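You operate a simulated robot arm through the tools that you are given. There is no shell and no other tool. Be economical: measure what you need, move in short steps, check, and stop when the job is done.

The job below is to be done with a simulated robot arm. You get a single attempt, and the scene is never put back.

TASK
Level the long board, then stand the red car body on it.
Fine: its own bubble is off: lay the blue spirit level along it, turn the red knob, put the level back.

The check looks at the end state, three seconds after you hand in, the way a careful person would. Anything else that was tipped, shoved, dropped, spilled or broken makes it a failure.

THE ROBOT
A 6-joint arm with a two-finger parallel gripper, fixed in place. Base frame: the origin is at the foot of the arm, x ahead of it, y to its left, z up; the work surface is at about z = 0. Lengths are in m, angles in degrees, forces in N, time in s.
With the tool pointing down near the work surface it reaches from about 0.14 to 0.58 m from the base axis. Its first joint turns from -66.0 to 66.0 degrees. Payload 2.1 kg.
The TCP is the grasp point between the finger pads, 0.03 m short of the fingertips. In the tool frame z runs along the fingers and y along their closing line. Largest opening 0.094 m; finger width 0.028, thickness 0.01; the body of the gripper, 0.05 by 0.096 m, starts 0.055 m behind the TCP.
Orientation is told as [roll, pitch, yaw] about the base's x, y, z axes, in that order, counted from this pose: with the fingers straight down and closing along the base's y, the tool's x points along the base's -x, its y along +y and its z along -z.

THE INTERFACE
- The arm moves only by the tool apply_moves. Its argument "commands" is a list of rows, each a list of 3 entries, a list of its own where there are three numbers: the opening, from 0 (shut) to 1 (fully open), then the shift along the tool's x, y, z in mm, then the turn, a rotation vector about the tool's x, y, z in degrees. In form: [[jaw, [x, y, z], [wx, wy, wz]], ...]. A call has 1 to 12 rows; each row shifts and turns the commanded pose from where the row before left it, along the tool's axes as they then stand. Rows are played at 5 a second. More than 0.05 m and 8.6 degrees between two rows, or a gripper value outside its range, and nothing of the call is played. A pose out of reach is approached as far as the arm can. The call stops where the force on the tool passes 40 N (or 10 N more than at its start, if that is more) or the arm is blocked; 0.2 s more then pass. Each finger travels about 0.072 m/s and halts on what it meets, pressing with about 24 N; the grip force reading is that of the motor and also rises with nothing between the fingers. The clock runs only during rows and for 0.2 s after the last one: add rows that do not move to give the fingers time. The reply holds the time, the measured pose of the TCP, the force on the tool along the base axes, the opening and the grip force, in the units named above and with some noise.
- Cameras (640 x 400 px; columns grow to the right, rows downward): "scene" is fixed at [0.0526, -0.3808, 0.4686]; the picture's right is [0.76, -0.65, 0.00], its down [-0.48, -0.56, -0.67] and it looks along [0.44, 0.52, -0.74] (base axes); focal length 214 px, centre (320, 200). "wrist" rides on the gripper at [0.076, 0.014, -0.102] in the tool frame; the picture's right is [-0.18, 0.98, 0.00], its down [-0.75, -0.14, -0.64] and it looks along [-0.63, -0.12, 0.77] (tool axes); focal length 243 px, centre (320, 200). There is no depth. A picture from a camera that has moved, and an enlarged one, comes with that camera's place and axes in the base frame and with its lens.
- get_image(camera): a new picture of that camera. It takes no simulated time.
- zoom(camera, box): a new picture of the part [left, top, right, bottom] of that camera's present view, enlarged. It takes no simulated time.
- sign_off(): hands the job in; it is judged then, once.

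Work in short steps. Places have to be worked out from the pictures, the camera data and where the tool is seen: move nearer, look again, correct. Check each grasp and each placing, and mend what went wrong. You have 120 turns and 84 pictures in all, those below and enlarged ones among them. Open the gripper and draw the arm clear of the work before you hand the job in, unless the task says otherwise; then end with one line.

The tools are called by a JSON object that holds its "name" and its "arguments". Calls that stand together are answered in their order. apply_moves: Moves the arm, as the interface text tells. Its arguments: {"type":"object","properties":{"commands":{"type":"array","items":{"type":"array"}}},"required":["commands"]} The other tools are called the same way: get_image (camera) takes a picture; zoom (camera, box) takes an enlarged picture of a part of a camera's view; sign_off () hands the job in.

At the start:

```text
t: 0.0
position: [0.2785, -0.0467, 0.3561]
tcp_rot: [0.0, 0.0, 0.0]
contact_force: [0.8, 0.3, -0.3]
width: 0.0937
grip_force: 0.1
```

scene: 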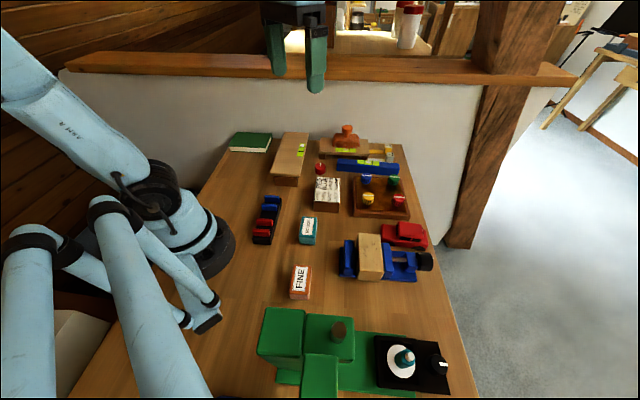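
wrist: 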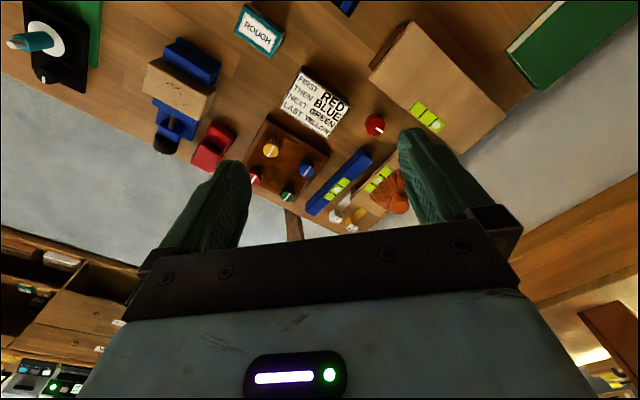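

I start by enlarging the area with the board, level, knob and car.

{"name": "zoom", "arguments": {"camera": "scene", "box": [220, 110, 440, 248]}}

{"name": "zoom", "arguments": {"camera": "wrist", "box": [180, 20, 520, 232]}}

```text
2.90 times, centred on (330, 179) of scene
camera zoom: at [0.0526, -0.3808, 0.4686], right [0.76, -0.65, 0.0], down [-0.48, -0.56, -0.67], along [0.44, 0.52, -0.74], focal length 622 px, centre (291, 261)
```

zoom: 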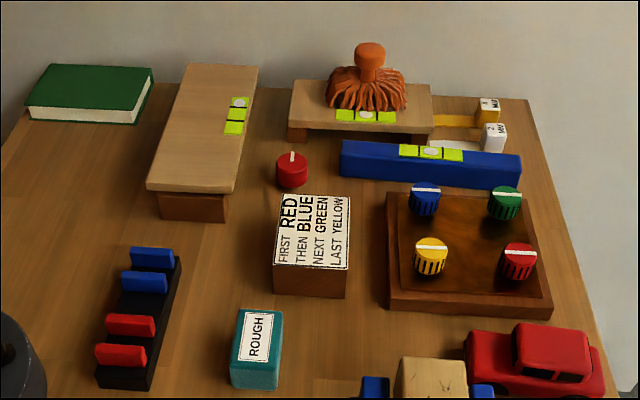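

```text
1.88 times, centred on (350, 126) of wrist
camera zoom: at [0.2041, -0.0314, 0.4591], right [0.18, 0.98, 0.0], down [0.75, -0.14, 0.64], along [0.63, -0.12, -0.77], focal length 457 px, centre (264, 339)
```

zoom: 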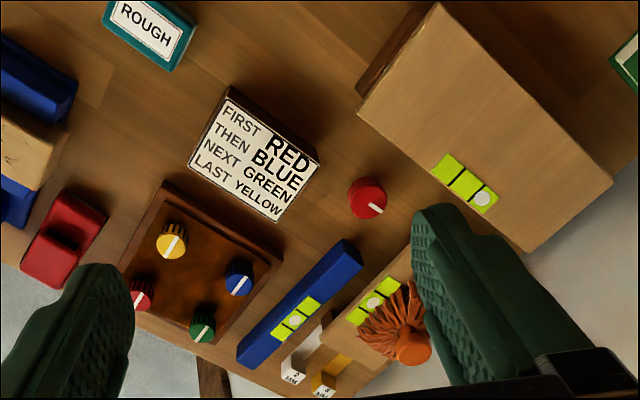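

The blue level sits near (0.51,-0.06), the long board runs about (0.285,0.055)→(0.455,0.23) with its top near z 0.047, and a lone red knob is at about (0.405,0.036). I move in over the level for a closer look.

{"name": "apply_moves", "arguments": {"commands": [[0.6, [-30, 0, 25], [0, 0, 0]], [0.6, [-30, 0, 25], [0, 0, 0]], [0.6, [-30, 0, 25], [0, 0, 0]], [0.6, [0, 0, 25], [0, 0, 0]], [0.6, [0, 0, 0], [0, 0, 0]]]}}

{"name": "get_image", "arguments": {"camera": "wrist"}}

{"name": "get_image", "arguments": {"camera": "scene"}}

```text
t: 1.2
position: [0.3695, -0.046, 0.2558]
tcp_rot: [0.0, 0.0, 0.0]
contact_force: [-0.9, 0.6, -0.5]
width: 0.0566
grip_force: 0.0
```

```text
79 pictures are left
camera wrist: at [0.2948, -0.0309, 0.3584], right [0.18, 0.98, 0.0], down [0.75, -0.14, 0.64], along [0.63, -0.12, -0.77], focal length 243 px, centre (320, 200)
```

wrist: 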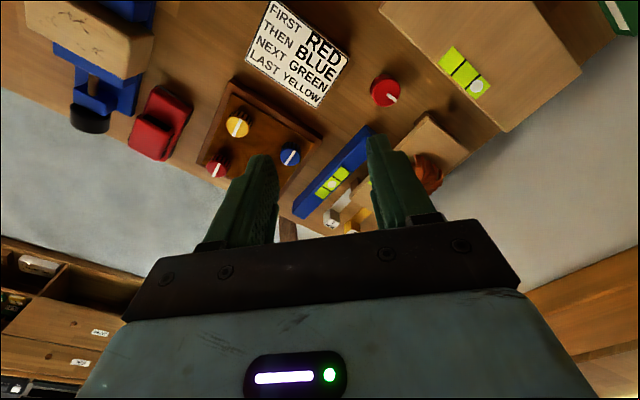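

```text
78 pictures are left
```

scene: 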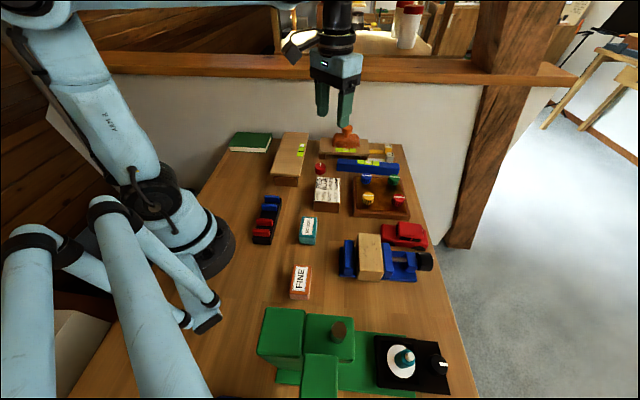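

The level is visible between the fingers; I enlarge it in both cameras for measuring.

{"name": "zoom", "arguments": {"camera": "wrist", "box": [190, 60, 510, 260]}}

{"name": "zoom", "arguments": {"camera": "scene", "box": [305, 115, 417, 185]}}

```text
2.00 times, centred on (350, 160) of wrist
camera zoom: at [0.2948, -0.0309, 0.3584], right [0.18, 0.98, 0.0], down [0.75, -0.14, 0.64], along [0.63, -0.12, -0.77], focal length 485 px, centre (260, 280)
```

zoom: 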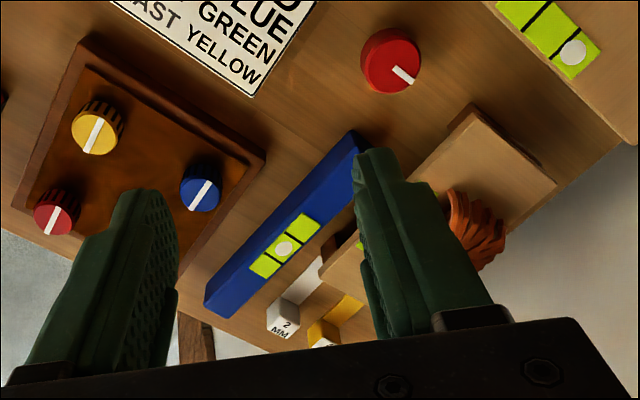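

```text
5.71 times, centred on (361, 150) of scene
camera zoom: at [0.0526, -0.3808, 0.4686], right [0.76, -0.65, 0.0], down [-0.48, -0.56, -0.67], along [0.44, 0.52, -0.74], focal length 1226 px, centre (86, 486)
```

zoom: 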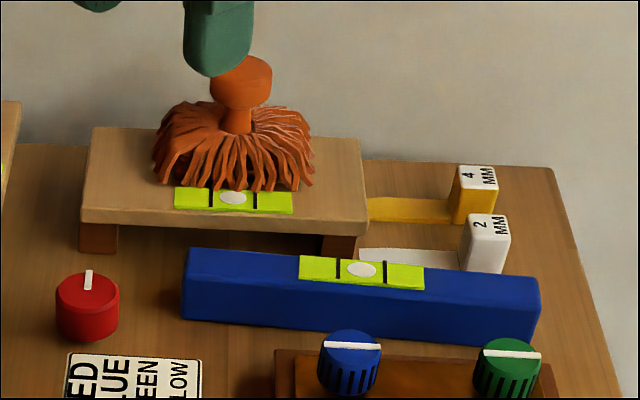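

I estimate the level at centre ≈(0.530,-0.054), axis ≈ -48°, about 0.20 long, top z≈0.04, with clear room to the small board. I turn the gripper to yaw -48° and approach above it.

{"name": "apply_moves", "arguments": {"commands": [[0.6, [0, 0, 0], [0, 0, 8]], [0.6, [0, 0, 0], [0, 0, 8]], [0.6, [0, 0, 0], [0, 0, 8]], [0.6, [0, 0, 0], [0, 0, 8]], [0.6, [0, 0, 0], [0, 0, 8]], [0.6, [0, 0, 0], [0, 0, 8]], [0.6, [-28, 28, 20], [0, 0, 0]], [0.6, [-28, 28, 20], [0, 0, 0]], [0.6, [-28, 28, 20], [0, 0, 0]], [0.6, [-29, 29, 30], [0, 0, 0]], [0.6, [0, 0, 0], [0, 0, 0]]]}}

{"name": "get_image", "arguments": {"camera": "wrist"}}

{"name": "zoom", "arguments": {"camera": "scene", "box": [280, 90, 440, 190]}}

```text
refused: row 10 steps farther than a row can; nothing moved
```

```text
75 pictures are left
camera wrist: at [0.2948, -0.0309, 0.3584], right [0.18, 0.98, 0.0], down [0.75, -0.14, 0.64], along [0.63, -0.12, -0.77], focal length 243 px, centre (320, 200)
```

wrist: 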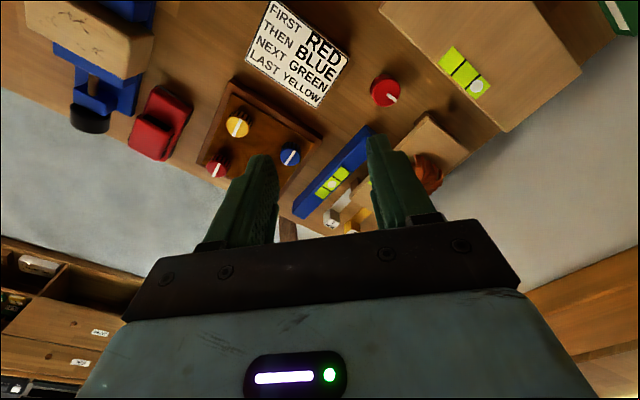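

```text
4.00 times, centred on (360, 140) of scene
camera zoom: at [0.0526, -0.3808, 0.4686], right [0.76, -0.65, 0.0], down [-0.48, -0.56, -0.67], along [0.44, 0.52, -0.74], focal length 858 px, centre (160, 440)
```

zoom: 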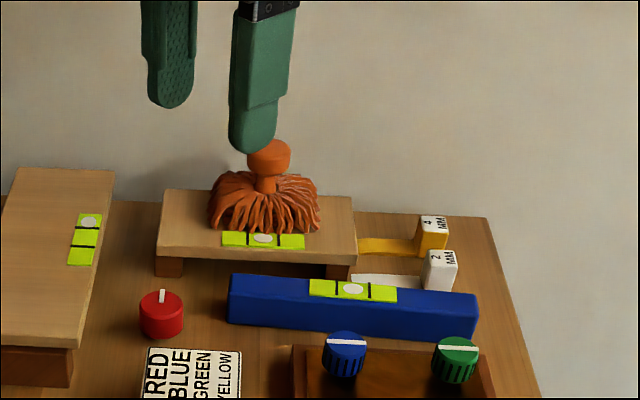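

One row was slightly over the step limit, so nothing moved; same motion again with smaller steps.

{"name": "apply_moves", "arguments": {"commands": [[0.6, [0, 0, 0], [0, 0, 8]], [0.6, [0, 0, 0], [0, 0, 8]], [0.6, [0, 0, 0], [0, 0, 8]], [0.6, [0, 0, 0], [0, 0, 8]], [0.6, [0, 0, 0], [0, 0, 8]], [0.6, [0, 0, 0], [0, 0, 8]], [0.6, [-28, 28, 20], [0, 0, 0]], [0.6, [-28, 28, 20], [0, 0, 0]], [0.6, [-28, 28, 20], [0, 0, 0]], [0.6, [-29, 30, 20], [0, 0, 0]], [0.6, [0, 0, 26], [0, 0, 0]], [0.6, [0, 0, 0], [0, 0, 0]]]}}

{"name": "get_image", "arguments": {"camera": "wrist"}}

{"name": "zoom", "arguments": {"camera": "scene", "box": [280, 90, 440, 190]}}

```text
t: 3.8
position: [0.5304, -0.056, 0.1503]
tcp_rot: [0.0, 0.1, -48.0]
contact_force: [0.6, -0.1, -0.1]
width: 0.0564
grip_force: 0.0
```

```text
73 pictures are left
camera wrist: at [0.4904, 0.0118, 0.2525], right [0.85, 0.52, 0.0], down [0.4, -0.65, 0.64], along [0.33, -0.55, -0.77], focal length 243 px, centre (320, 200)
```

wrist: 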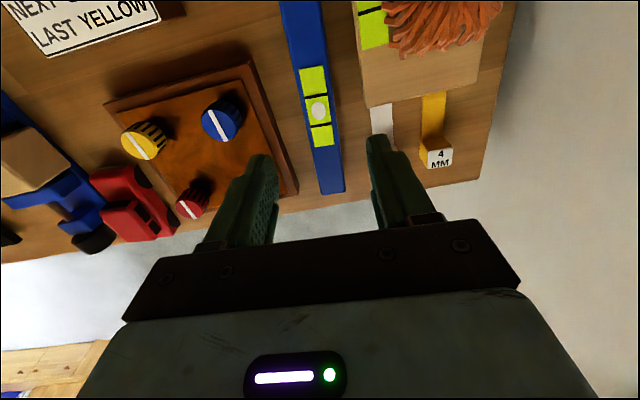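

```text
4.00 times, centred on (360, 140) of scene
camera zoom: at [0.0526, -0.3808, 0.4686], right [0.76, -0.65, 0.0], down [-0.48, -0.56, -0.67], along [0.44, 0.52, -0.74], focal length 858 px, centre (160, 440)
```

zoom: 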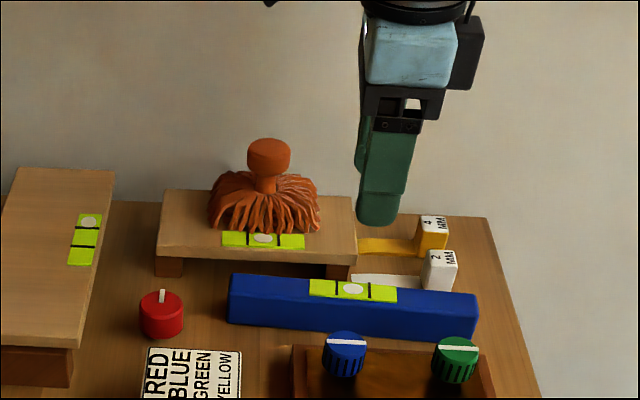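

The wrist view confirms the level centre under the TCP within about 1 mm, axis about -48.5°, with clearance to wedge and panel. I descend to z≈0.037 and close.

{"name": "apply_moves", "arguments": {"commands": [[0.55, [0, 0, 30], [0, 0, 0.5]], [0.55, [0, 0, 30], [0, 0, 0]], [0.55, [0, 0, 30], [0, 0, 0]], [0.55, [0, 0, 23], [0, 0, 0]], [0.55, [0, 0, 0], [0, 0, 0]]]}}

{"name": "zoom", "arguments": {"camera": "scene", "box": [280, 90, 440, 190]}}

{"name": "get_image", "arguments": {"camera": "wrist"}}

```text
t: 4.8
position: [0.5301, -0.0548, 0.0419]
tcp_rot: [0.3, 0.1, -48.5]
contact_force: [-1.3, -0.3, 19.4]
width: 0.0508
grip_force: 0.1
stopped in row 5: the force on the tool passed its limit (the readings are from after the stop); the commanded pose is now the measured one
```

```text
4.00 times, centred on (360, 140) of scene
camera zoom: at [0.0525, -0.3808, 0.4686], right [0.76, -0.65, 0.0], down [-0.48, -0.56, -0.67], along [0.44, 0.52, -0.74], focal length 858 px, centre (160, 440)
```

zoom: 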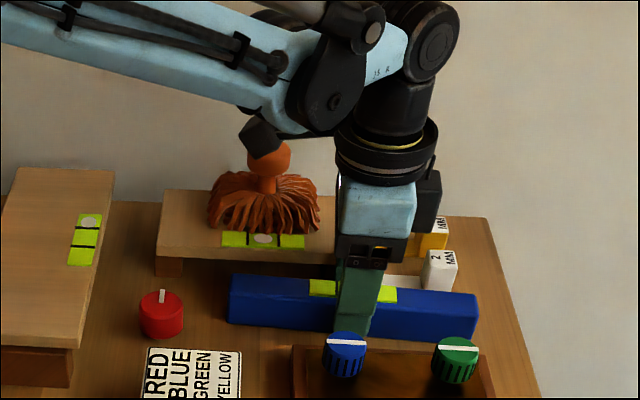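

```text
70 pictures are left
camera wrist: at [0.4914, 0.0121, 0.1451], right [0.86, 0.51, 0.0], down [0.39, -0.66, 0.64], along [0.33, -0.55, -0.77], focal length 243 px, centre (320, 200)
```

wrist: 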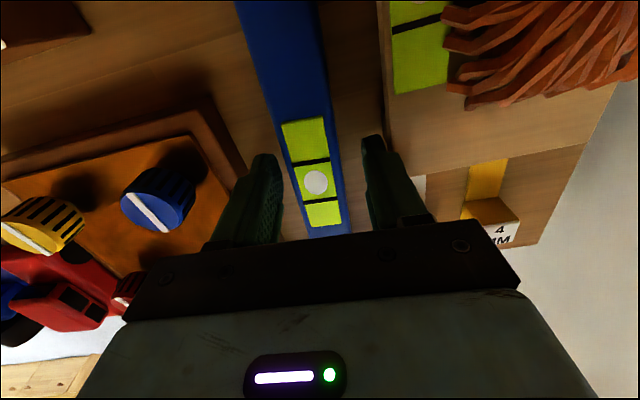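

Contact at TCP z≈0.042, before the commanded 0.037. I check what touched by enlarging both views.

{"name": "zoom", "arguments": {"camera": "wrist", "box": [220, 100, 460, 250]}}

{"name": "zoom", "arguments": {"camera": "scene", "box": [330, 115, 410, 185]}}

```text
2.67 times, centred on (340, 175) of wrist
camera zoom: at [0.4914, 0.0121, 0.1451], right [0.86, 0.51, 0.0], down [0.39, -0.66, 0.64], along [0.33, -0.55, -0.77], focal length 647 px, centre (267, 267)
```

zoom: 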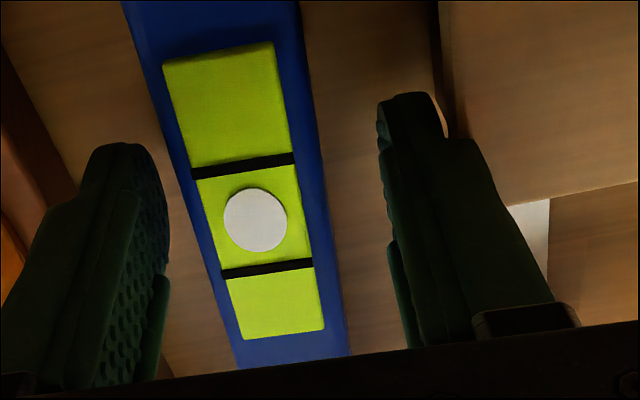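

```text
5.71 times, centred on (370, 150) of scene
camera zoom: at [0.0525, -0.3808, 0.4686], right [0.76, -0.65, 0.0], down [-0.48, -0.56, -0.67], along [0.44, 0.52, -0.74], focal length 1226 px, centre (34, 486)
```

zoom: 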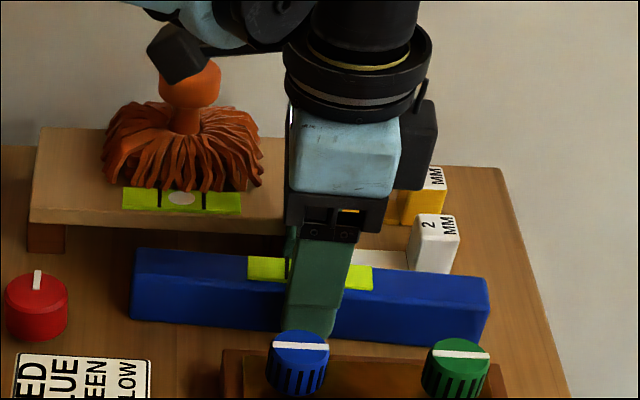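

The right finger's shoulder landed on the small board's near corner (the board appears unmoved). I lift straight up, narrow the opening, shift 20 mm along the level past the small board's end, and check.

{"name": "apply_moves", "arguments": {"commands": [[0.55, [0, 0, -20], [0, 0, 0]], [0.55, [0, 0, -30], [0, 0, 0]], [0.42, [-11, 0, 0], [0, 0, 0]], [0.42, [-11, 0, 0], [0, 0, 0]], [0.42, [0, 0, 0], [0, 0, 0]]]}}

{"name": "get_image", "arguments": {"camera": "wrist"}}

{"name": "zoom", "arguments": {"camera": "scene", "box": [305, 115, 417, 185]}}

```text
t: 6.0
position: [0.544, -0.0732, 0.0906]
tcp_rot: [0.3, 0.1, -48.5]
contact_force: [-0.9, 0.2, -0.7]
width: 0.0396
grip_force: 0.1
```

```text
67 pictures are left
camera wrist: at [0.5052, -0.0058, 0.1942], right [0.86, 0.51, 0.0], down [0.39, -0.66, 0.64], along [0.33, -0.55, -0.77], focal length 243 px, centre (320, 200)
```

wrist: 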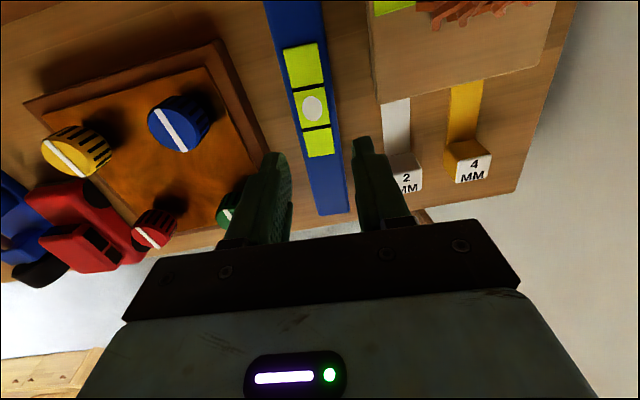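

```text
5.71 times, centred on (361, 150) of scene
camera zoom: at [0.0526, -0.3809, 0.4686], right [0.76, -0.65, 0.0], down [-0.48, -0.56, -0.67], along [0.44, 0.52, -0.74], focal length 1226 px, centre (86, 486)
```

zoom: 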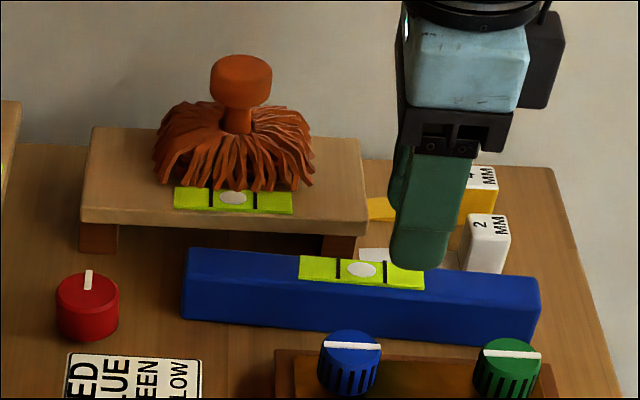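

Small board and items are unmoved, and the fingers now clear the board's end. I shift 2 mm and descend.

{"name": "apply_moves", "arguments": {"commands": [[0.42, [0, 2, 20], [0, 0, 0]], [0.42, [0, 0, 15], [0, 0, 0]], [0.42, [0, 0, 12], [0, 0, 0]], [0.42, [0, 0, 7], [0, 0, 0]], [0.42, [0, 0, 0], [0, 0, 0]]]}}

{"name": "zoom", "arguments": {"camera": "wrist", "box": [220, 100, 460, 250]}}

```text
t: 7.2
position: [0.5468, -0.069, 0.0379]
tcp_rot: [0.2, 0.1, -48.5]
contact_force: [-0.2, 0.5, -0.2]
width: 0.0398
grip_force: 0.5
```

```text
2.67 times, centred on (340, 175) of wrist
camera zoom: at [0.5067, -0.0031, 0.1404], right [0.86, 0.51, 0.0], down [0.39, -0.66, 0.64], along [0.33, -0.55, -0.77], focal length 647 px, centre (267, 267)
```

zoom: 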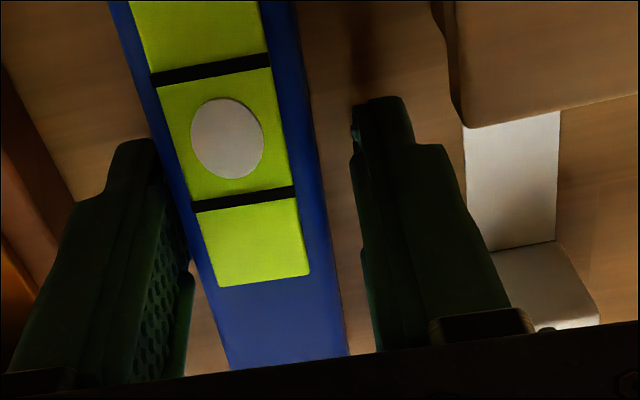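

The fingers straddle the level cleanly; I close.

{"name": "apply_moves", "arguments": {"commands": [[0.3, [0, 0, 0], [0, 0, 0]], [0.15, [0, 0, 0], [0, 0, 0]], [0.1, [0, 0, 0], [0, 0, 0]], [0.1, [0, 0, 0], [0, 0, 0]], [0.1, [0, 0, 0], [0, 0, 0]]]}}

{"name": "zoom", "arguments": {"camera": "wrist", "box": [220, 100, 460, 250]}}

```text
t: 8.6
position: [0.5461, -0.0694, 0.0389]
tcp_rot: [0.3, 0.1, -48.5]
contact_force: [-1.0, 1.5, 8.3]
width: 0.0295
grip_force: 23.7
stopped in row 5: the force on the tool passed its limit (the readings are from after the stop); the commanded pose is now the measured one
```

```text
2.67 times, centred on (340, 175) of wrist
camera zoom: at [0.5068, -0.003, 0.1417], right [0.86, 0.51, 0.0], down [0.39, -0.66, 0.64], along [0.33, -0.55, -0.77], focal length 647 px, centre (267, 267)
```

zoom: 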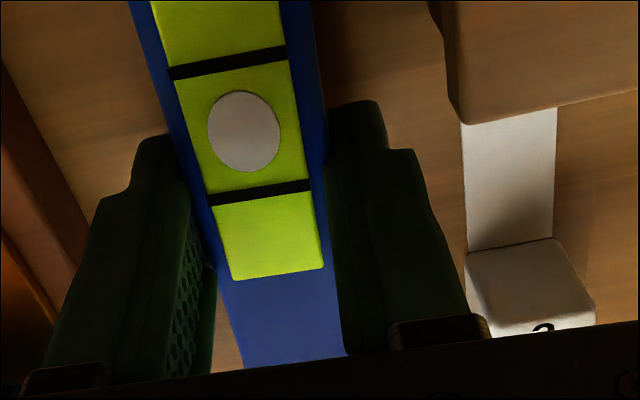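

Gripped at width 0.0295 with 24 N. I lift gently 15 mm and look.

{"name": "apply_moves", "arguments": {"commands": [[0.1, [0, 0, -3], [0, 0, 0]], [0.1, [0, 0, -6], [0, 0, 0]], [0.1, [0, 0, -6], [0, 0, 0]], [0.1, [0, 0, 0], [0, 0, 0]]]}}

{"name": "zoom", "arguments": {"camera": "wrist", "box": [180, 0, 500, 200]}}

{"name": "zoom", "arguments": {"camera": "scene", "box": [305, 115, 417, 185]}}

```text
t: 9.6
position: [0.5452, -0.071, 0.054]
tcp_rot: [0.2, 0.1, -48.6]
contact_force: [0.2, 0.6, -0.5]
width: 0.0294
grip_force: 23.8
```

```text
2.00 times, centred on (340, 100) of wrist
camera zoom: at [0.5073, -0.0028, 0.1564], right [0.86, 0.51, 0.0], down [0.39, -0.66, 0.64], along [0.33, -0.55, -0.77], focal length 485 px, centre (280, 400)
```

zoom: 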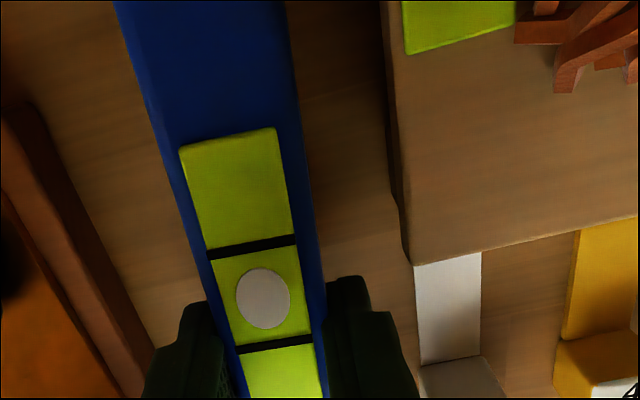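

```text
5.71 times, centred on (361, 150) of scene
camera zoom: at [0.0526, -0.3808, 0.4686], right [0.76, -0.65, 0.0], down [-0.48, -0.56, -0.67], along [0.44, 0.52, -0.74], focal length 1226 px, centre (86, 486)
```

zoom: 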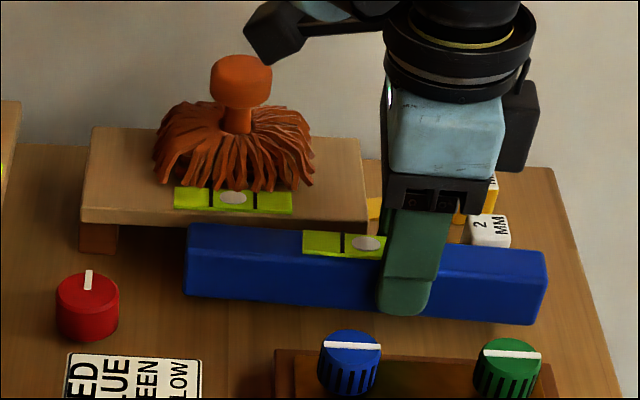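

The level is held and all else is in place. I lift to z≈0.18 and turn it toward the board's direction (yaw +46°).

{"name": "apply_moves", "arguments": {"commands": [[0.1, [0, 0, -40], [0, 0, 0]], [0.1, [0, 0, -40], [0, 0, 0]], [0.1, [0, 0, -46], [0, 0, 0]], [0.1, [0, 0, 0], [0, 0, -7]], [0.1, [0, 0, 0], [0, 0, -8]], [0.1, [0, 0, 0], [0, 0, -8]], [0.1, [0, 0, 0], [0, 0, -8]], [0.1, [0, 0, 0], [0, 0, -8]], [0.1, [0, 0, 0], [0, 0, -8]], [0.1, [0, 0, 0], [0, 0, 0]]]}}

{"name": "apply_moves", "arguments": {"commands": [[0.1, [0, 0, 0], [0, 0, -8]], [0.1, [0, 0, 0], [0, 0, -8]], [0.1, [0, 0, 0], [0, 0, -8]], [0.1, [0, 0, 0], [0, 0, -8]], [0.1, [0, 0, 0], [0, 0, -8]], [0.1, [0, 0, 0], [0, 0, -7.6]], [0.1, [0, 0, 0], [0, 0, 0]]]}}

{"name": "get_image", "arguments": {"camera": "scene"}}

```text
t: 11.8
position: [0.5468, -0.069, 0.1785]
tcp_rot: [0.2, -0.1, -1.4]
contact_force: [0.4, 0.1, -1.6]
width: 0.0293
grip_force: 24.1
```

```text
t: 13.4
position: [0.546, -0.0704, 0.1791]
tcp_rot: [0.1, -0.3, 46.2]
contact_force: [0.3, 0.1, -1.9]
width: 0.0296
grip_force: 24.1
```

```text
61 pictures are left
```

scene: 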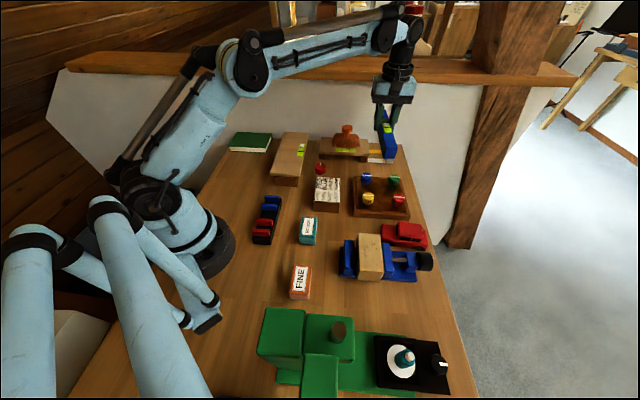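

Level turned to yaw 46°. I carry it over the board.

{"name": "apply_moves", "arguments": {"commands": [[0.1, [-8, 40, 0], [0, 0, 0]], [0.1, [-8, 40, 0], [0, 0, 0]], [0.1, [-8, 40, 0], [0, 0, 0]], [0.1, [-8, 40, 0], [0, 0, 0]], [0.1, [-8, 40, 0], [0, 0, 0]], [0.1, [-8, 41, 0], [0, 0, 0]], [0.1, [-6, 42, 0], [0, 0, 0]], [0.1, [0, 0, 0], [0, 0, 0]]]}}

{"name": "zoom", "arguments": {"camera": "scene", "box": [220, 90, 380, 190]}}

{"name": "get_image", "arguments": {"camera": "wrist"}}

```text
t: 15.2
position: [0.3778, 0.1661, 0.1806]
tcp_rot: [-0.1, -0.1, 46.1]
contact_force: [-0.3, 0.6, -1.6]
width: 0.0298
grip_force: 24.1
```

```text
4.00 times, centred on (300, 140) of scene
camera zoom: at [0.0526, -0.3808, 0.4686], right [0.76, -0.65, 0.0], down [-0.48, -0.56, -0.67], along [0.44, 0.52, -0.74], focal length 858 px, centre (400, 440)
```

zoom: 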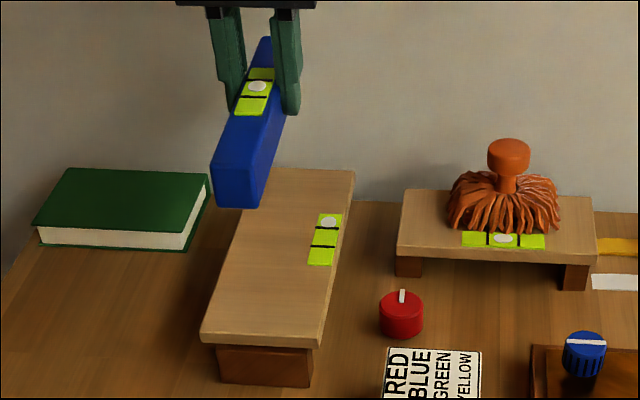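

```text
59 pictures are left
camera wrist: at [0.3157, 0.1214, 0.2827], right [-0.58, 0.81, 0.0], down [0.62, 0.44, 0.65], along [0.52, 0.38, -0.76], focal length 243 px, centre (320, 200)
```

wrist: 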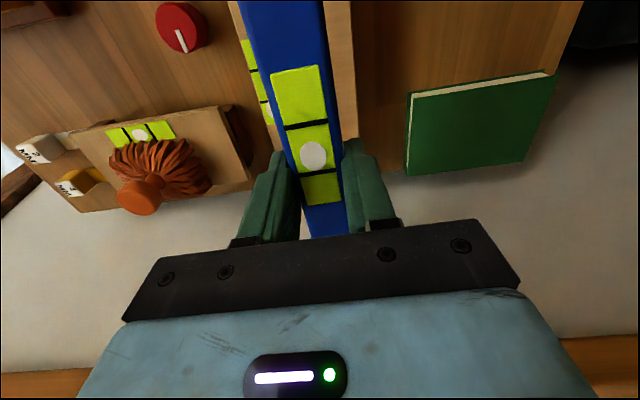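

Aligned over the board. I descend to just above the expected contact height.

{"name": "apply_moves", "arguments": {"commands": [[0.1, [0, 0, 30], [0, 0, 0]], [0.1, [0, 0, 30], [0, 0, 0]], [0.1, [0, 0, 20], [0, 0, 0]], [0.1, [0, 0, 4], [0, 0, 0]], [0.1, [0, 0, 0], [0, 0, 0]]]}}

{"name": "zoom", "arguments": {"camera": "scene", "box": [240, 110, 352, 180]}}

{"name": "get_image", "arguments": {"camera": "wrist"}}

```text
t: 16.4
position: [0.3787, 0.1636, 0.0946]
tcp_rot: [0.0, -0.2, 46.1]
contact_force: [-1.3, 0.1, -1.2]
width: 0.0297
grip_force: 23.8
```

```text
5.71 times, centred on (296, 145) of scene
camera zoom: at [0.0526, -0.3808, 0.4686], right [0.76, -0.65, 0.0], down [-0.48, -0.56, -0.67], along [0.44, 0.52, -0.74], focal length 1226 px, centre (457, 514)
```

zoom: 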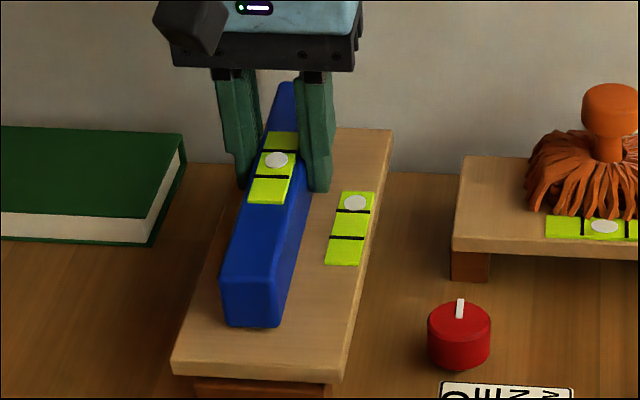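

```text
57 pictures are left
camera wrist: at [0.3173, 0.1193, 0.1963], right [-0.58, 0.81, 0.0], down [0.62, 0.44, 0.65], along [0.52, 0.38, -0.76], focal length 243 px, centre (320, 200)
```

wrist: 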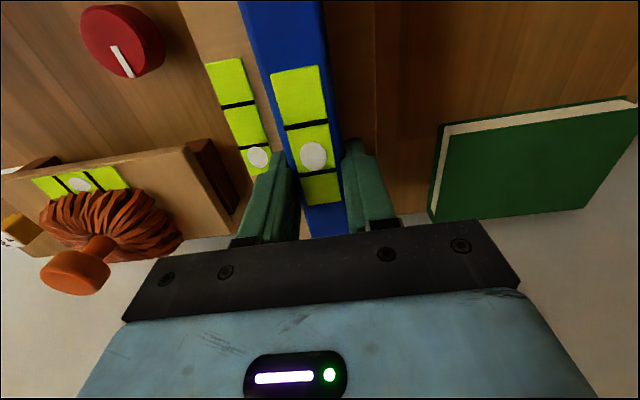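

The level is over the board with about 20 mm of board on its left. I lower in small steps to feel contact.

{"name": "apply_moves", "arguments": {"commands": [[0.1, [0, 0, 3], [0, 0, 0]], [0.1, [0, 0, 2], [0, 0, 0]], [0.1, [0, 0, 2], [0, 0, 0]], [0.1, [0, 0, 0], [0, 0, 0]]]}}

```text
t: 17.0
position: [0.3796, 0.1641, 0.0929]
tcp_rot: [0.1, -0.2, 46.2]
contact_force: [-1.8, -1.4, 9.7]
width: 0.0295
grip_force: 24.1
stopped in row 2: the force on the tool passed its limit (the readings are from after the stop); the commanded pose is now the measured one
```

Contact already at z≈0.093. I look before releasing.

{"name": "zoom", "arguments": {"camera": "scene", "box": [240, 110, 352, 180]}}

{"name": "zoom", "arguments": {"camera": "wrist", "box": [180, 0, 500, 240]}}

```text
5.71 times, centred on (296, 145) of scene
camera zoom: at [0.0526, -0.3809, 0.4686], right [0.76, -0.65, 0.0], down [-0.48, -0.56, -0.67], along [0.44, 0.52, -0.74], focal length 1226 px, centre (457, 514)
```

zoom: 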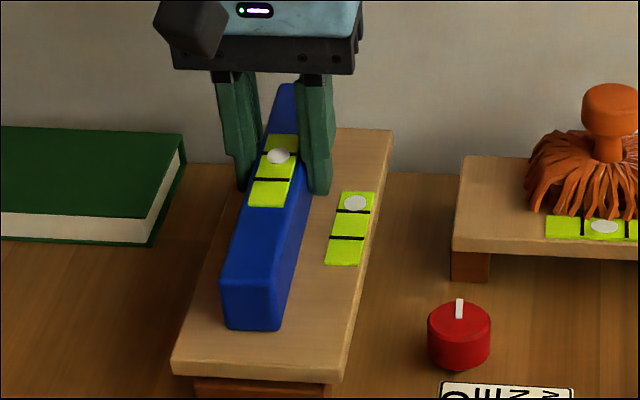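

```text
1.67 times, centred on (340, 120) of wrist
camera zoom: at [0.3172, 0.1193, 0.195], right [-0.58, 0.81, 0.0], down [0.62, 0.44, 0.64], along [0.52, 0.38, -0.76], focal length 404 px, centre (287, 333)
```

zoom: 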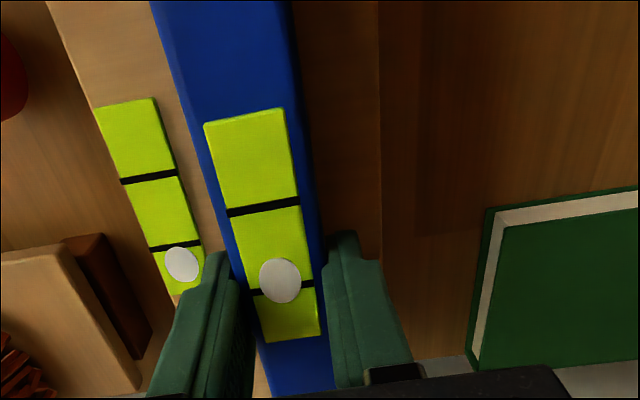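

The level is touching and its bubble shows the far end high. I open gently to release.

{"name": "apply_moves", "arguments": {"commands": [[0.33, [0, 0, 0], [0, 0, 0]], [0.36, [0, 0, 0], [0, 0, 0]], [0.42, [0, 0, 0], [0, 0, 0]], [0.42, [0, 0, 0], [0, 0, 0]]]}}

{"name": "zoom", "arguments": {"camera": "wrist", "box": [180, 0, 500, 240]}}

{"name": "zoom", "arguments": {"camera": "scene", "box": [240, 110, 352, 180]}}

```text
t: 18.0
position: [0.3786, 0.1646, 0.0921]
tcp_rot: [0.1, -0.3, 46.0]
contact_force: [-1.0, 0.5, 0.3]
width: 0.0395
grip_force: 0.1
```

```text
1.67 times, centred on (340, 120) of wrist
camera zoom: at [0.3172, 0.1193, 0.1946], right [-0.58, 0.81, 0.0], down [0.62, 0.44, 0.64], along [0.52, 0.38, -0.76], focal length 404 px, centre (287, 333)
```

zoom: 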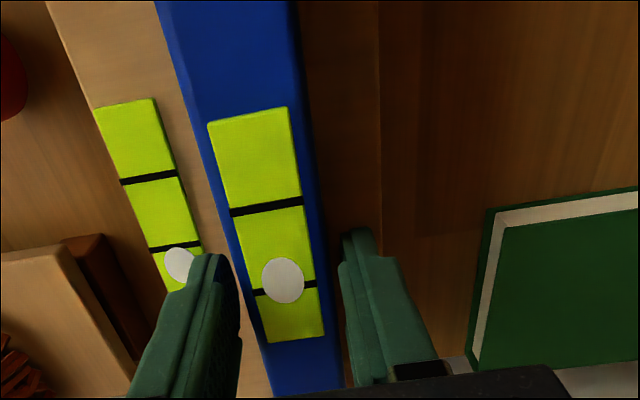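

```text
5.71 times, centred on (296, 145) of scene
camera zoom: at [0.0526, -0.3808, 0.4686], right [0.76, -0.65, 0.0], down [-0.48, -0.56, -0.67], along [0.44, 0.52, -0.74], focal length 1226 px, centre (457, 514)
```

zoom: 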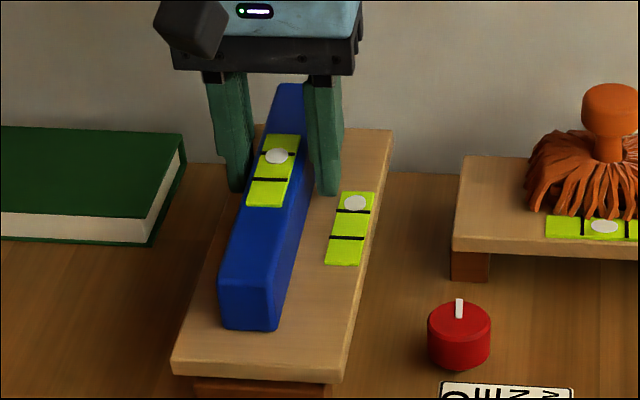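

The level stands alone on the board, bubble toward the far end (far end high). I rise, unturn to yaw 0, and go above the lone red knob.

{"name": "apply_moves", "arguments": {"commands": [[0.42, [0, 0, -20], [0, 0, 0]], [0.42, [0, 0, -35], [0, 0, 0]], [0.42, [0, 0, -35], [0, 0, 0]], [0.42, [0, 0, 0], [0, 0, 8]], [0.42, [0, 0, 0], [0, 0, 8]], [0.42, [0, 0, 0], [0, 0, 8]], [0.42, [0, 0, 0], [0, 0, 8]], [0.42, [0, 0, 0], [0, 0, 7]], [0.42, [0, 0, 0], [0, 0, 7]], [0.6, [-9, -43, 0], [0, 0, 0]], [0.6, [-9, -43, 0], [0, 0, 0]], [0.6, [-8, -43, 0], [0, 0, 0]]]}}

{"name": "get_image", "arguments": {"camera": "wrist"}}

{"name": "zoom", "arguments": {"camera": "scene", "box": [240, 110, 352, 180]}}

```text
t: 20.6
position: [0.4026, 0.032, 0.1786]
tcp_rot: [0.2, -0.1, 0.1]
contact_force: [-0.4, 0.6, 0.5]
width: 0.0566
grip_force: 0.0
```

```text
52 pictures are left
camera wrist: at [0.3265, 0.0463, 0.2815], right [0.18, 0.98, 0.0], down [0.75, -0.14, 0.64], along [0.63, -0.11, -0.77], focal length 243 px, centre (320, 200)
```

wrist: 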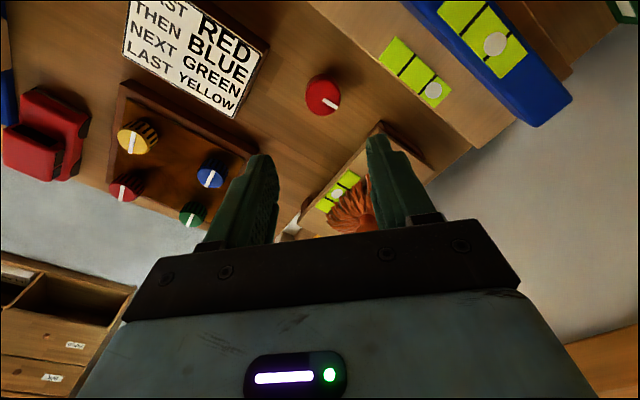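

```text
5.71 times, centred on (296, 145) of scene
camera zoom: at [0.0526, -0.3808, 0.4686], right [0.76, -0.65, 0.0], down [-0.48, -0.56, -0.67], along [0.44, 0.52, -0.74], focal length 1226 px, centre (457, 514)
```

zoom: 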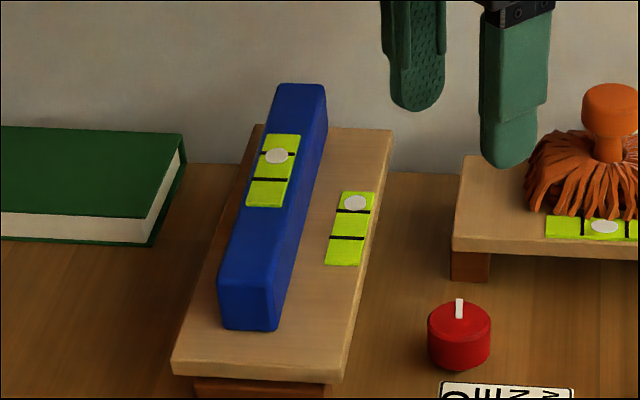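

Knob centre is about (0.402,0.037), ~35 mm wide, top near z 0.03. I lower to just above it and look again.

{"name": "apply_moves", "arguments": {"commands": [[0.62, [0, 4, 40], [0, 0, 0]], [0.62, [0, 0, 40], [0, 0, 0]], [0.62, [0, 0, 20], [0, 0, 0]], [0.62, [0, 0, 0], [0, 0, 0]]]}}

{"name": "get_image", "arguments": {"camera": "wrist"}}

{"name": "zoom", "arguments": {"camera": "scene", "box": [264, 120, 376, 190]}}

```text
t: 21.6
position: [0.4083, 0.0404, 0.0798]
tcp_rot: [0.0, -0.1, 0.2]
contact_force: [-0.2, 0.7, 0.1]
width: 0.0582
grip_force: 0.0
```

```text
50 pictures are left
camera wrist: at [0.3328, 0.0542, 0.1828], right [0.18, 0.98, 0.0], down [0.75, -0.14, 0.64], along [0.63, -0.11, -0.77], focal length 243 px, centre (320, 200)
```

wrist: 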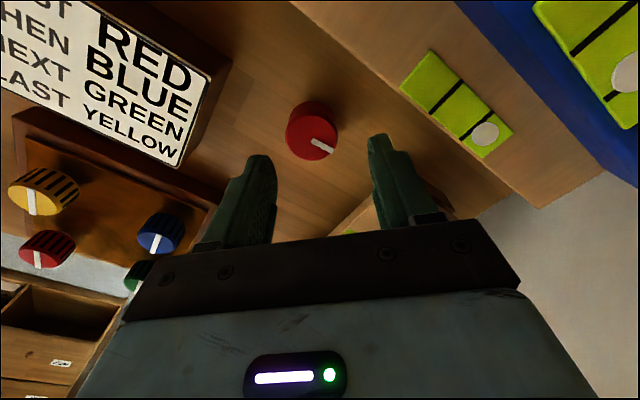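

```text
5.71 times, centred on (320, 155) of scene
camera zoom: at [0.0526, -0.3808, 0.4686], right [0.76, -0.65, 0.0], down [-0.48, -0.56, -0.67], along [0.44, 0.52, -0.74], focal length 1226 px, centre (320, 457)
```

zoom: 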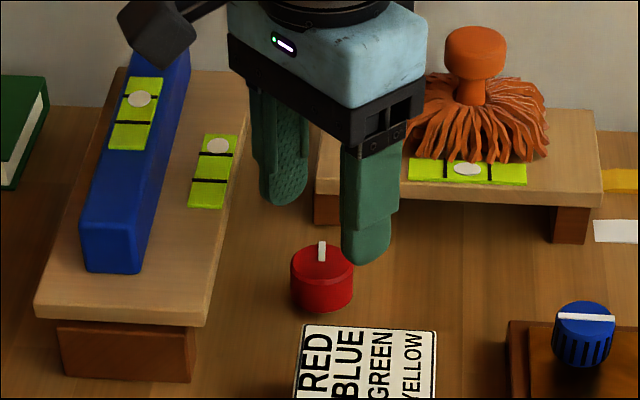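

The knob is at ≈(0.400,0.038). I correct and lower partway.

{"name": "apply_moves", "arguments": {"commands": [[0.62, [8, -2.5, 0], [0, 0, 0]], [0.62, [0, 0, 20], [0, 0, 0]], [0.62, [0, 0, 10], [0, 0, 0]], [0.62, [0, 0, 0], [0, 0, 0]]]}}

{"name": "get_image", "arguments": {"camera": "wrist"}}

{"name": "zoom", "arguments": {"camera": "scene", "box": [264, 120, 376, 190]}}

```text
t: 22.6
position: [0.3975, 0.0362, 0.0522]
tcp_rot: [0.3, -0.2, 0.0]
contact_force: [0.0, -0.2, -1.3]
width: 0.0582
grip_force: 0.0
```

```text
48 pictures are left
camera wrist: at [0.3227, 0.0505, 0.1539], right [0.18, 0.98, 0.0], down [0.75, -0.14, 0.64], along [0.63, -0.11, -0.77], focal length 243 px, centre (320, 200)
```

wrist: 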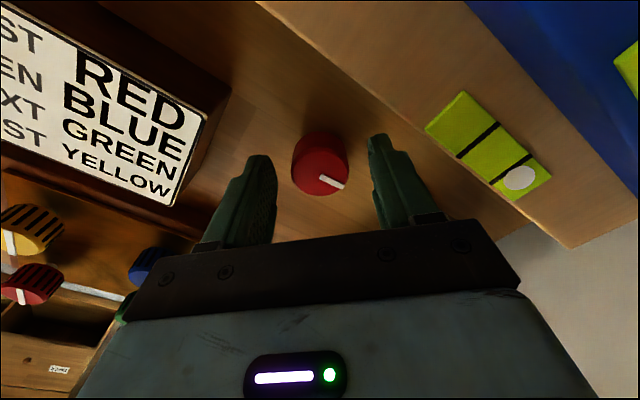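

```text
5.71 times, centred on (320, 155) of scene
camera zoom: at [0.0526, -0.3808, 0.4686], right [0.76, -0.65, 0.0], down [-0.48, -0.56, -0.67], along [0.44, 0.52, -0.74], focal length 1226 px, centre (320, 457)
```

zoom: 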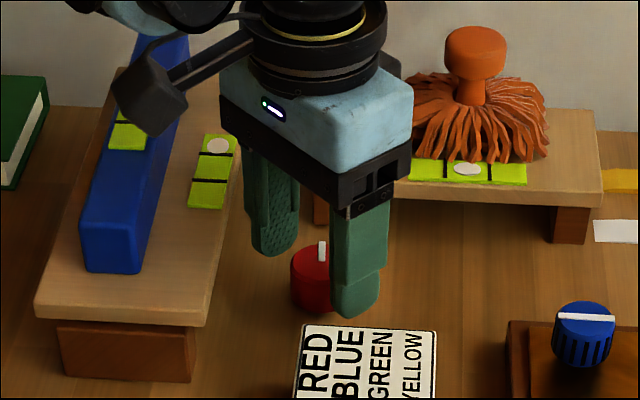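

Knob now reads ≈(0.403,0.037). I nudge 5 mm forward and lower to z≈0.038.

{"name": "apply_moves", "arguments": {"commands": [[0.62, [-5, 0.5, 0], [0, 0, 0]], [0.62, [0, 0, 8], [0, 0, 0]], [0.62, [0, 0, 6], [0, 0, 0]], [0.62, [0, 0, 0], [0, 0, 0]]]}}

{"name": "zoom", "arguments": {"camera": "wrist", "box": [200, 80, 440, 230]}}

```text
t: 23.6
position: [0.4028, 0.0366, 0.0372]
tcp_rot: [0.2, -0.1, 0.1]
contact_force: [-0.7, -0.6, -0.1]
width: 0.0586
grip_force: 0.0
```

```text
2.67 times, centred on (320, 155) of wrist
camera zoom: at [0.3273, 0.0513, 0.1408], right [0.18, 0.98, 0.0], down [0.75, -0.14, 0.64], along [0.63, -0.11, -0.77], focal length 647 px, centre (320, 320)
```

zoom: 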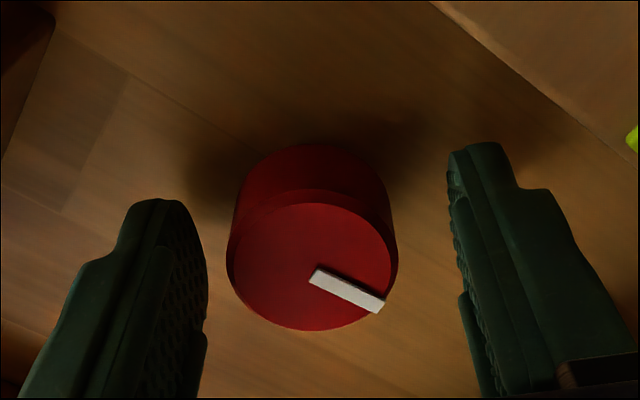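

Well centred. I close on the knob.

{"name": "apply_moves", "arguments": {"commands": [[0.45, [0, 0, 0], [0, 0, 0]], [0.3, [0, 0, 0], [0, 0, 0]], [0.2, [0, 0, 0], [0, 0, 0]], [0.2, [0, 0, 0], [0, 0, 0]], [0.2, [0, 0, 0], [0, 0, 0]]]}}

{"name": "zoom", "arguments": {"camera": "wrist", "box": [200, 80, 440, 230]}}

{"name": "zoom", "arguments": {"camera": "scene", "box": [264, 120, 376, 190]}}

```text
t: 24.8
position: [0.4032, 0.0357, 0.0373]
tcp_rot: [0.0, -0.1, 0.0]
contact_force: [0.1, -22.7, -6.5]
width: 0.0349
grip_force: 44.9
```

```text
2.67 times, centred on (320, 155) of wrist
camera zoom: at [0.3274, 0.0503, 0.1408], right [0.18, 0.98, 0.0], down [0.75, -0.14, 0.64], along [0.63, -0.12, -0.77], focal length 647 px, centre (320, 320)
```

zoom: 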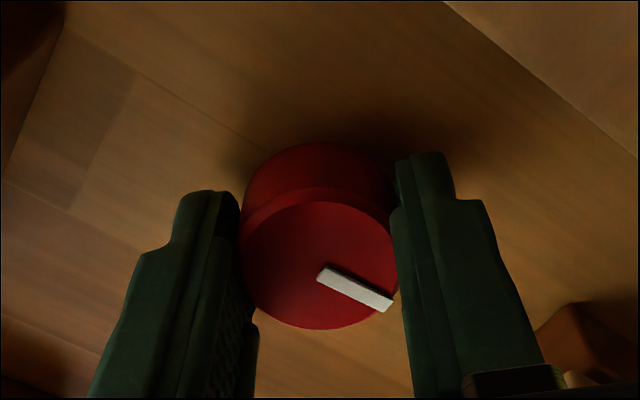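

```text
5.71 times, centred on (320, 155) of scene
camera zoom: at [0.0526, -0.3809, 0.4686], right [0.76, -0.65, 0.0], down [-0.48, -0.56, -0.67], along [0.44, 0.52, -0.74], focal length 1226 px, centre (320, 457)
```

zoom: 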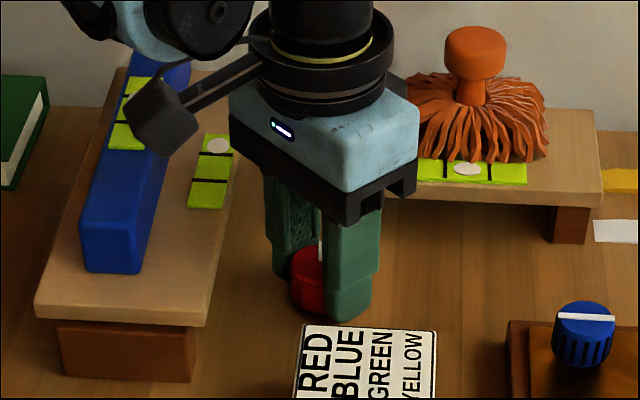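

Gripped, with some sideways load; I shift 1 mm to relieve it and turn counter-clockwise 15°, then read the bubble.

{"name": "apply_moves", "arguments": {"commands": [[0.2, [0, -1, 0], [0, 0, 0]], [0.2, [0, 0, 0], [0, 0, -5]], [0.2, [0, 0, 0], [0, 0, -5]], [0.2, [0, 0, 0], [0, 0, -5]], [0.2, [0, 0, 0], [0, 0, 0]]]}}

{"name": "zoom", "arguments": {"camera": "scene", "box": [264, 120, 376, 190]}}

{"name": "get_image", "arguments": {"camera": "wrist"}}

```text
t: 26.0
position: [0.4023, 0.036, 0.0377]
tcp_rot: [0.0, -0.1, 15.1]
contact_force: [-6.6, -21.1, 24.9]
width: 0.0349
grip_force: 44.8
```

```text
5.71 times, centred on (320, 155) of scene
camera zoom: at [0.0525, -0.3809, 0.4686], right [0.76, -0.65, 0.0], down [-0.48, -0.56, -0.67], along [0.44, 0.52, -0.74], focal length 1226 px, centre (320, 457)
```

zoom: 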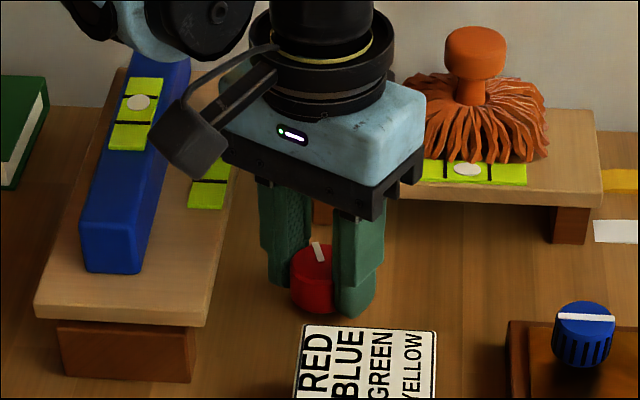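

```text
42 pictures are left
camera wrist: at [0.3265, 0.03, 0.1406], right [-0.08, 1.0, 0.0], down [0.76, 0.06, 0.64], along [0.64, 0.05, -0.77], focal length 243 px, centre (320, 200)
```

wrist: 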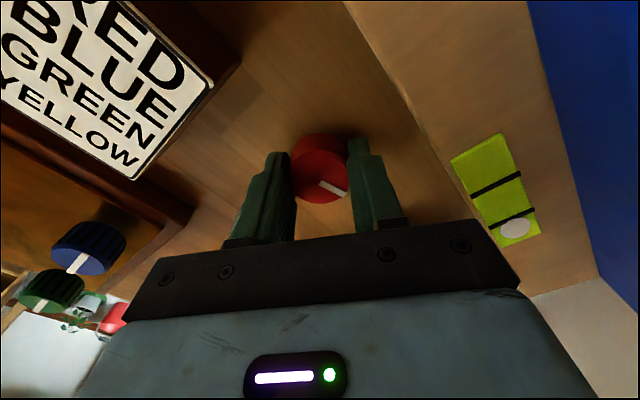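

The bubble seems to have moved slightly toward the middle; I zoom tightly on it.

{"name": "zoom", "arguments": {"camera": "scene", "box": [272, 128, 304, 148]}}

```text
16.00 times, centred on (288, 138) of scene
camera zoom: at [0.0525, -0.3809, 0.4686], right [0.76, -0.65, 0.0], down [-0.48, -0.56, -0.67], along [0.44, 0.52, -0.74], focal length 3432 px, centre (832, 1192)
```

zoom: 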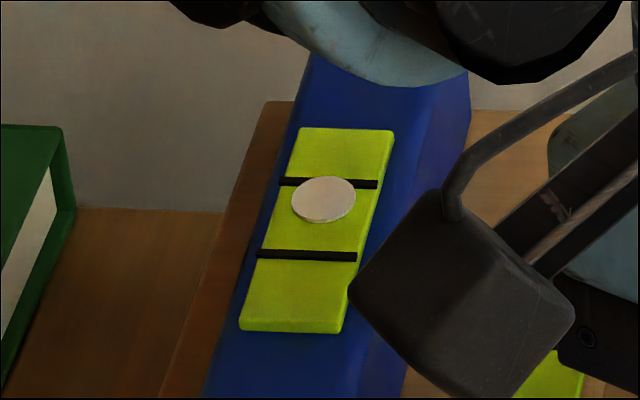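

Turning counter-clockwise brings the bubble in: about 9 px of the 29 px offset for 15°. I relieve the load slightly and turn another 20°.

{"name": "apply_moves", "arguments": {"commands": [[0.2, [0, -1.5, -1], [0, 0, 0]], [0.2, [0, 0, 0], [0, 0, -5]], [0.2, [0, 0, 0], [0, 0, -5]], [0.2, [0, 0, 0], [0, 0, -5]], [0.2, [0, 0, 0], [0, 0, -5]], [0.2, [0, 0, 0], [0, 0, 0]]]}}

{"name": "zoom", "arguments": {"camera": "scene", "box": [272, 128, 304, 148]}}

{"name": "zoom", "arguments": {"camera": "wrist", "box": [200, 80, 440, 230]}}

```text
t: 27.4
position: [0.4027, 0.0354, 0.0394]
tcp_rot: [0.2, -0.3, 35.3]
contact_force: [1.1, 0.1, -35.1]
width: 0.0344
grip_force: 44.6
```

```text
16.00 times, centred on (288, 138) of scene
camera zoom: at [0.0527, -0.3808, 0.4686], right [0.76, -0.65, 0.0], down [-0.48, -0.56, -0.67], along [0.44, 0.52, -0.74], focal length 3432 px, centre (832, 1192)
```

zoom: 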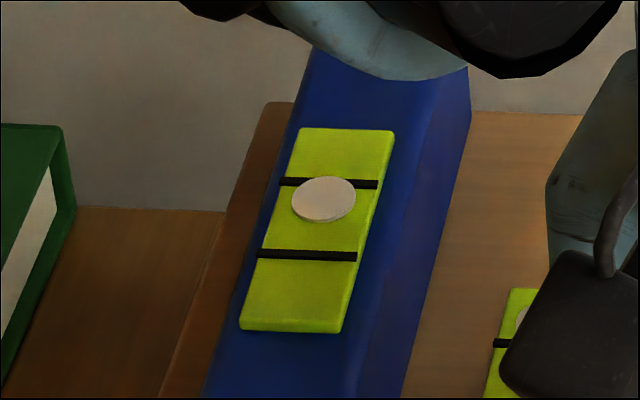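

```text
2.67 times, centred on (320, 155) of wrist
camera zoom: at [0.3335, 0.0031, 0.1416], right [-0.42, 0.91, 0.0], down [0.7, 0.32, 0.65], along [0.59, 0.27, -0.76], focal length 647 px, centre (320, 320)
```

zoom: 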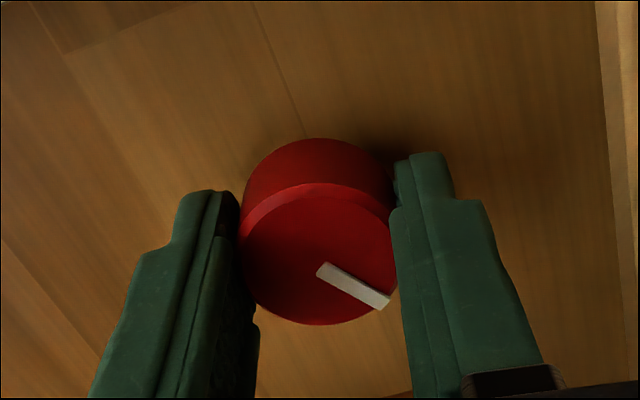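

The knob turned with the gripper, but the bubble hasn't moved further; perhaps it lags. I relieve the vertical load, wait, and re-read.

{"name": "apply_moves", "arguments": {"commands": [[0.2, [0, 0, 0.7], [0, 0, 0]], [0.2, [0, 0, 0], [0, 0, 0]], [0.2, [0, 0, 0], [0, 0, 0]], [0.2, [0, 0, 0], [0, 0, 0]], [0.2, [0, 0, 0], [0, 0, 0]]]}}

{"name": "zoom", "arguments": {"camera": "scene", "box": [272, 128, 304, 148]}}

```text
t: 28.6
position: [0.4028, 0.0349, 0.0374]
tcp_rot: [0.0, -0.3, 35.1]
contact_force: [8.9, 5.4, 33.8]
width: 0.0347
grip_force: 45.0
```

```text
16.00 times, centred on (288, 138) of scene
camera zoom: at [0.0525, -0.3809, 0.4686], right [0.76, -0.65, 0.0], down [-0.48, -0.56, -0.67], along [0.44, 0.52, -0.74], focal length 3432 px, centre (832, 1192)
```

zoom: 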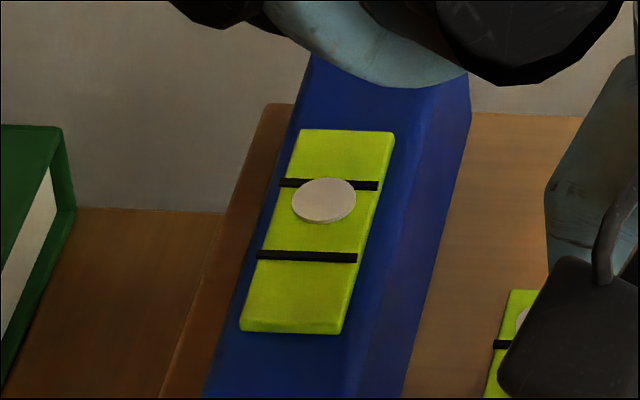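

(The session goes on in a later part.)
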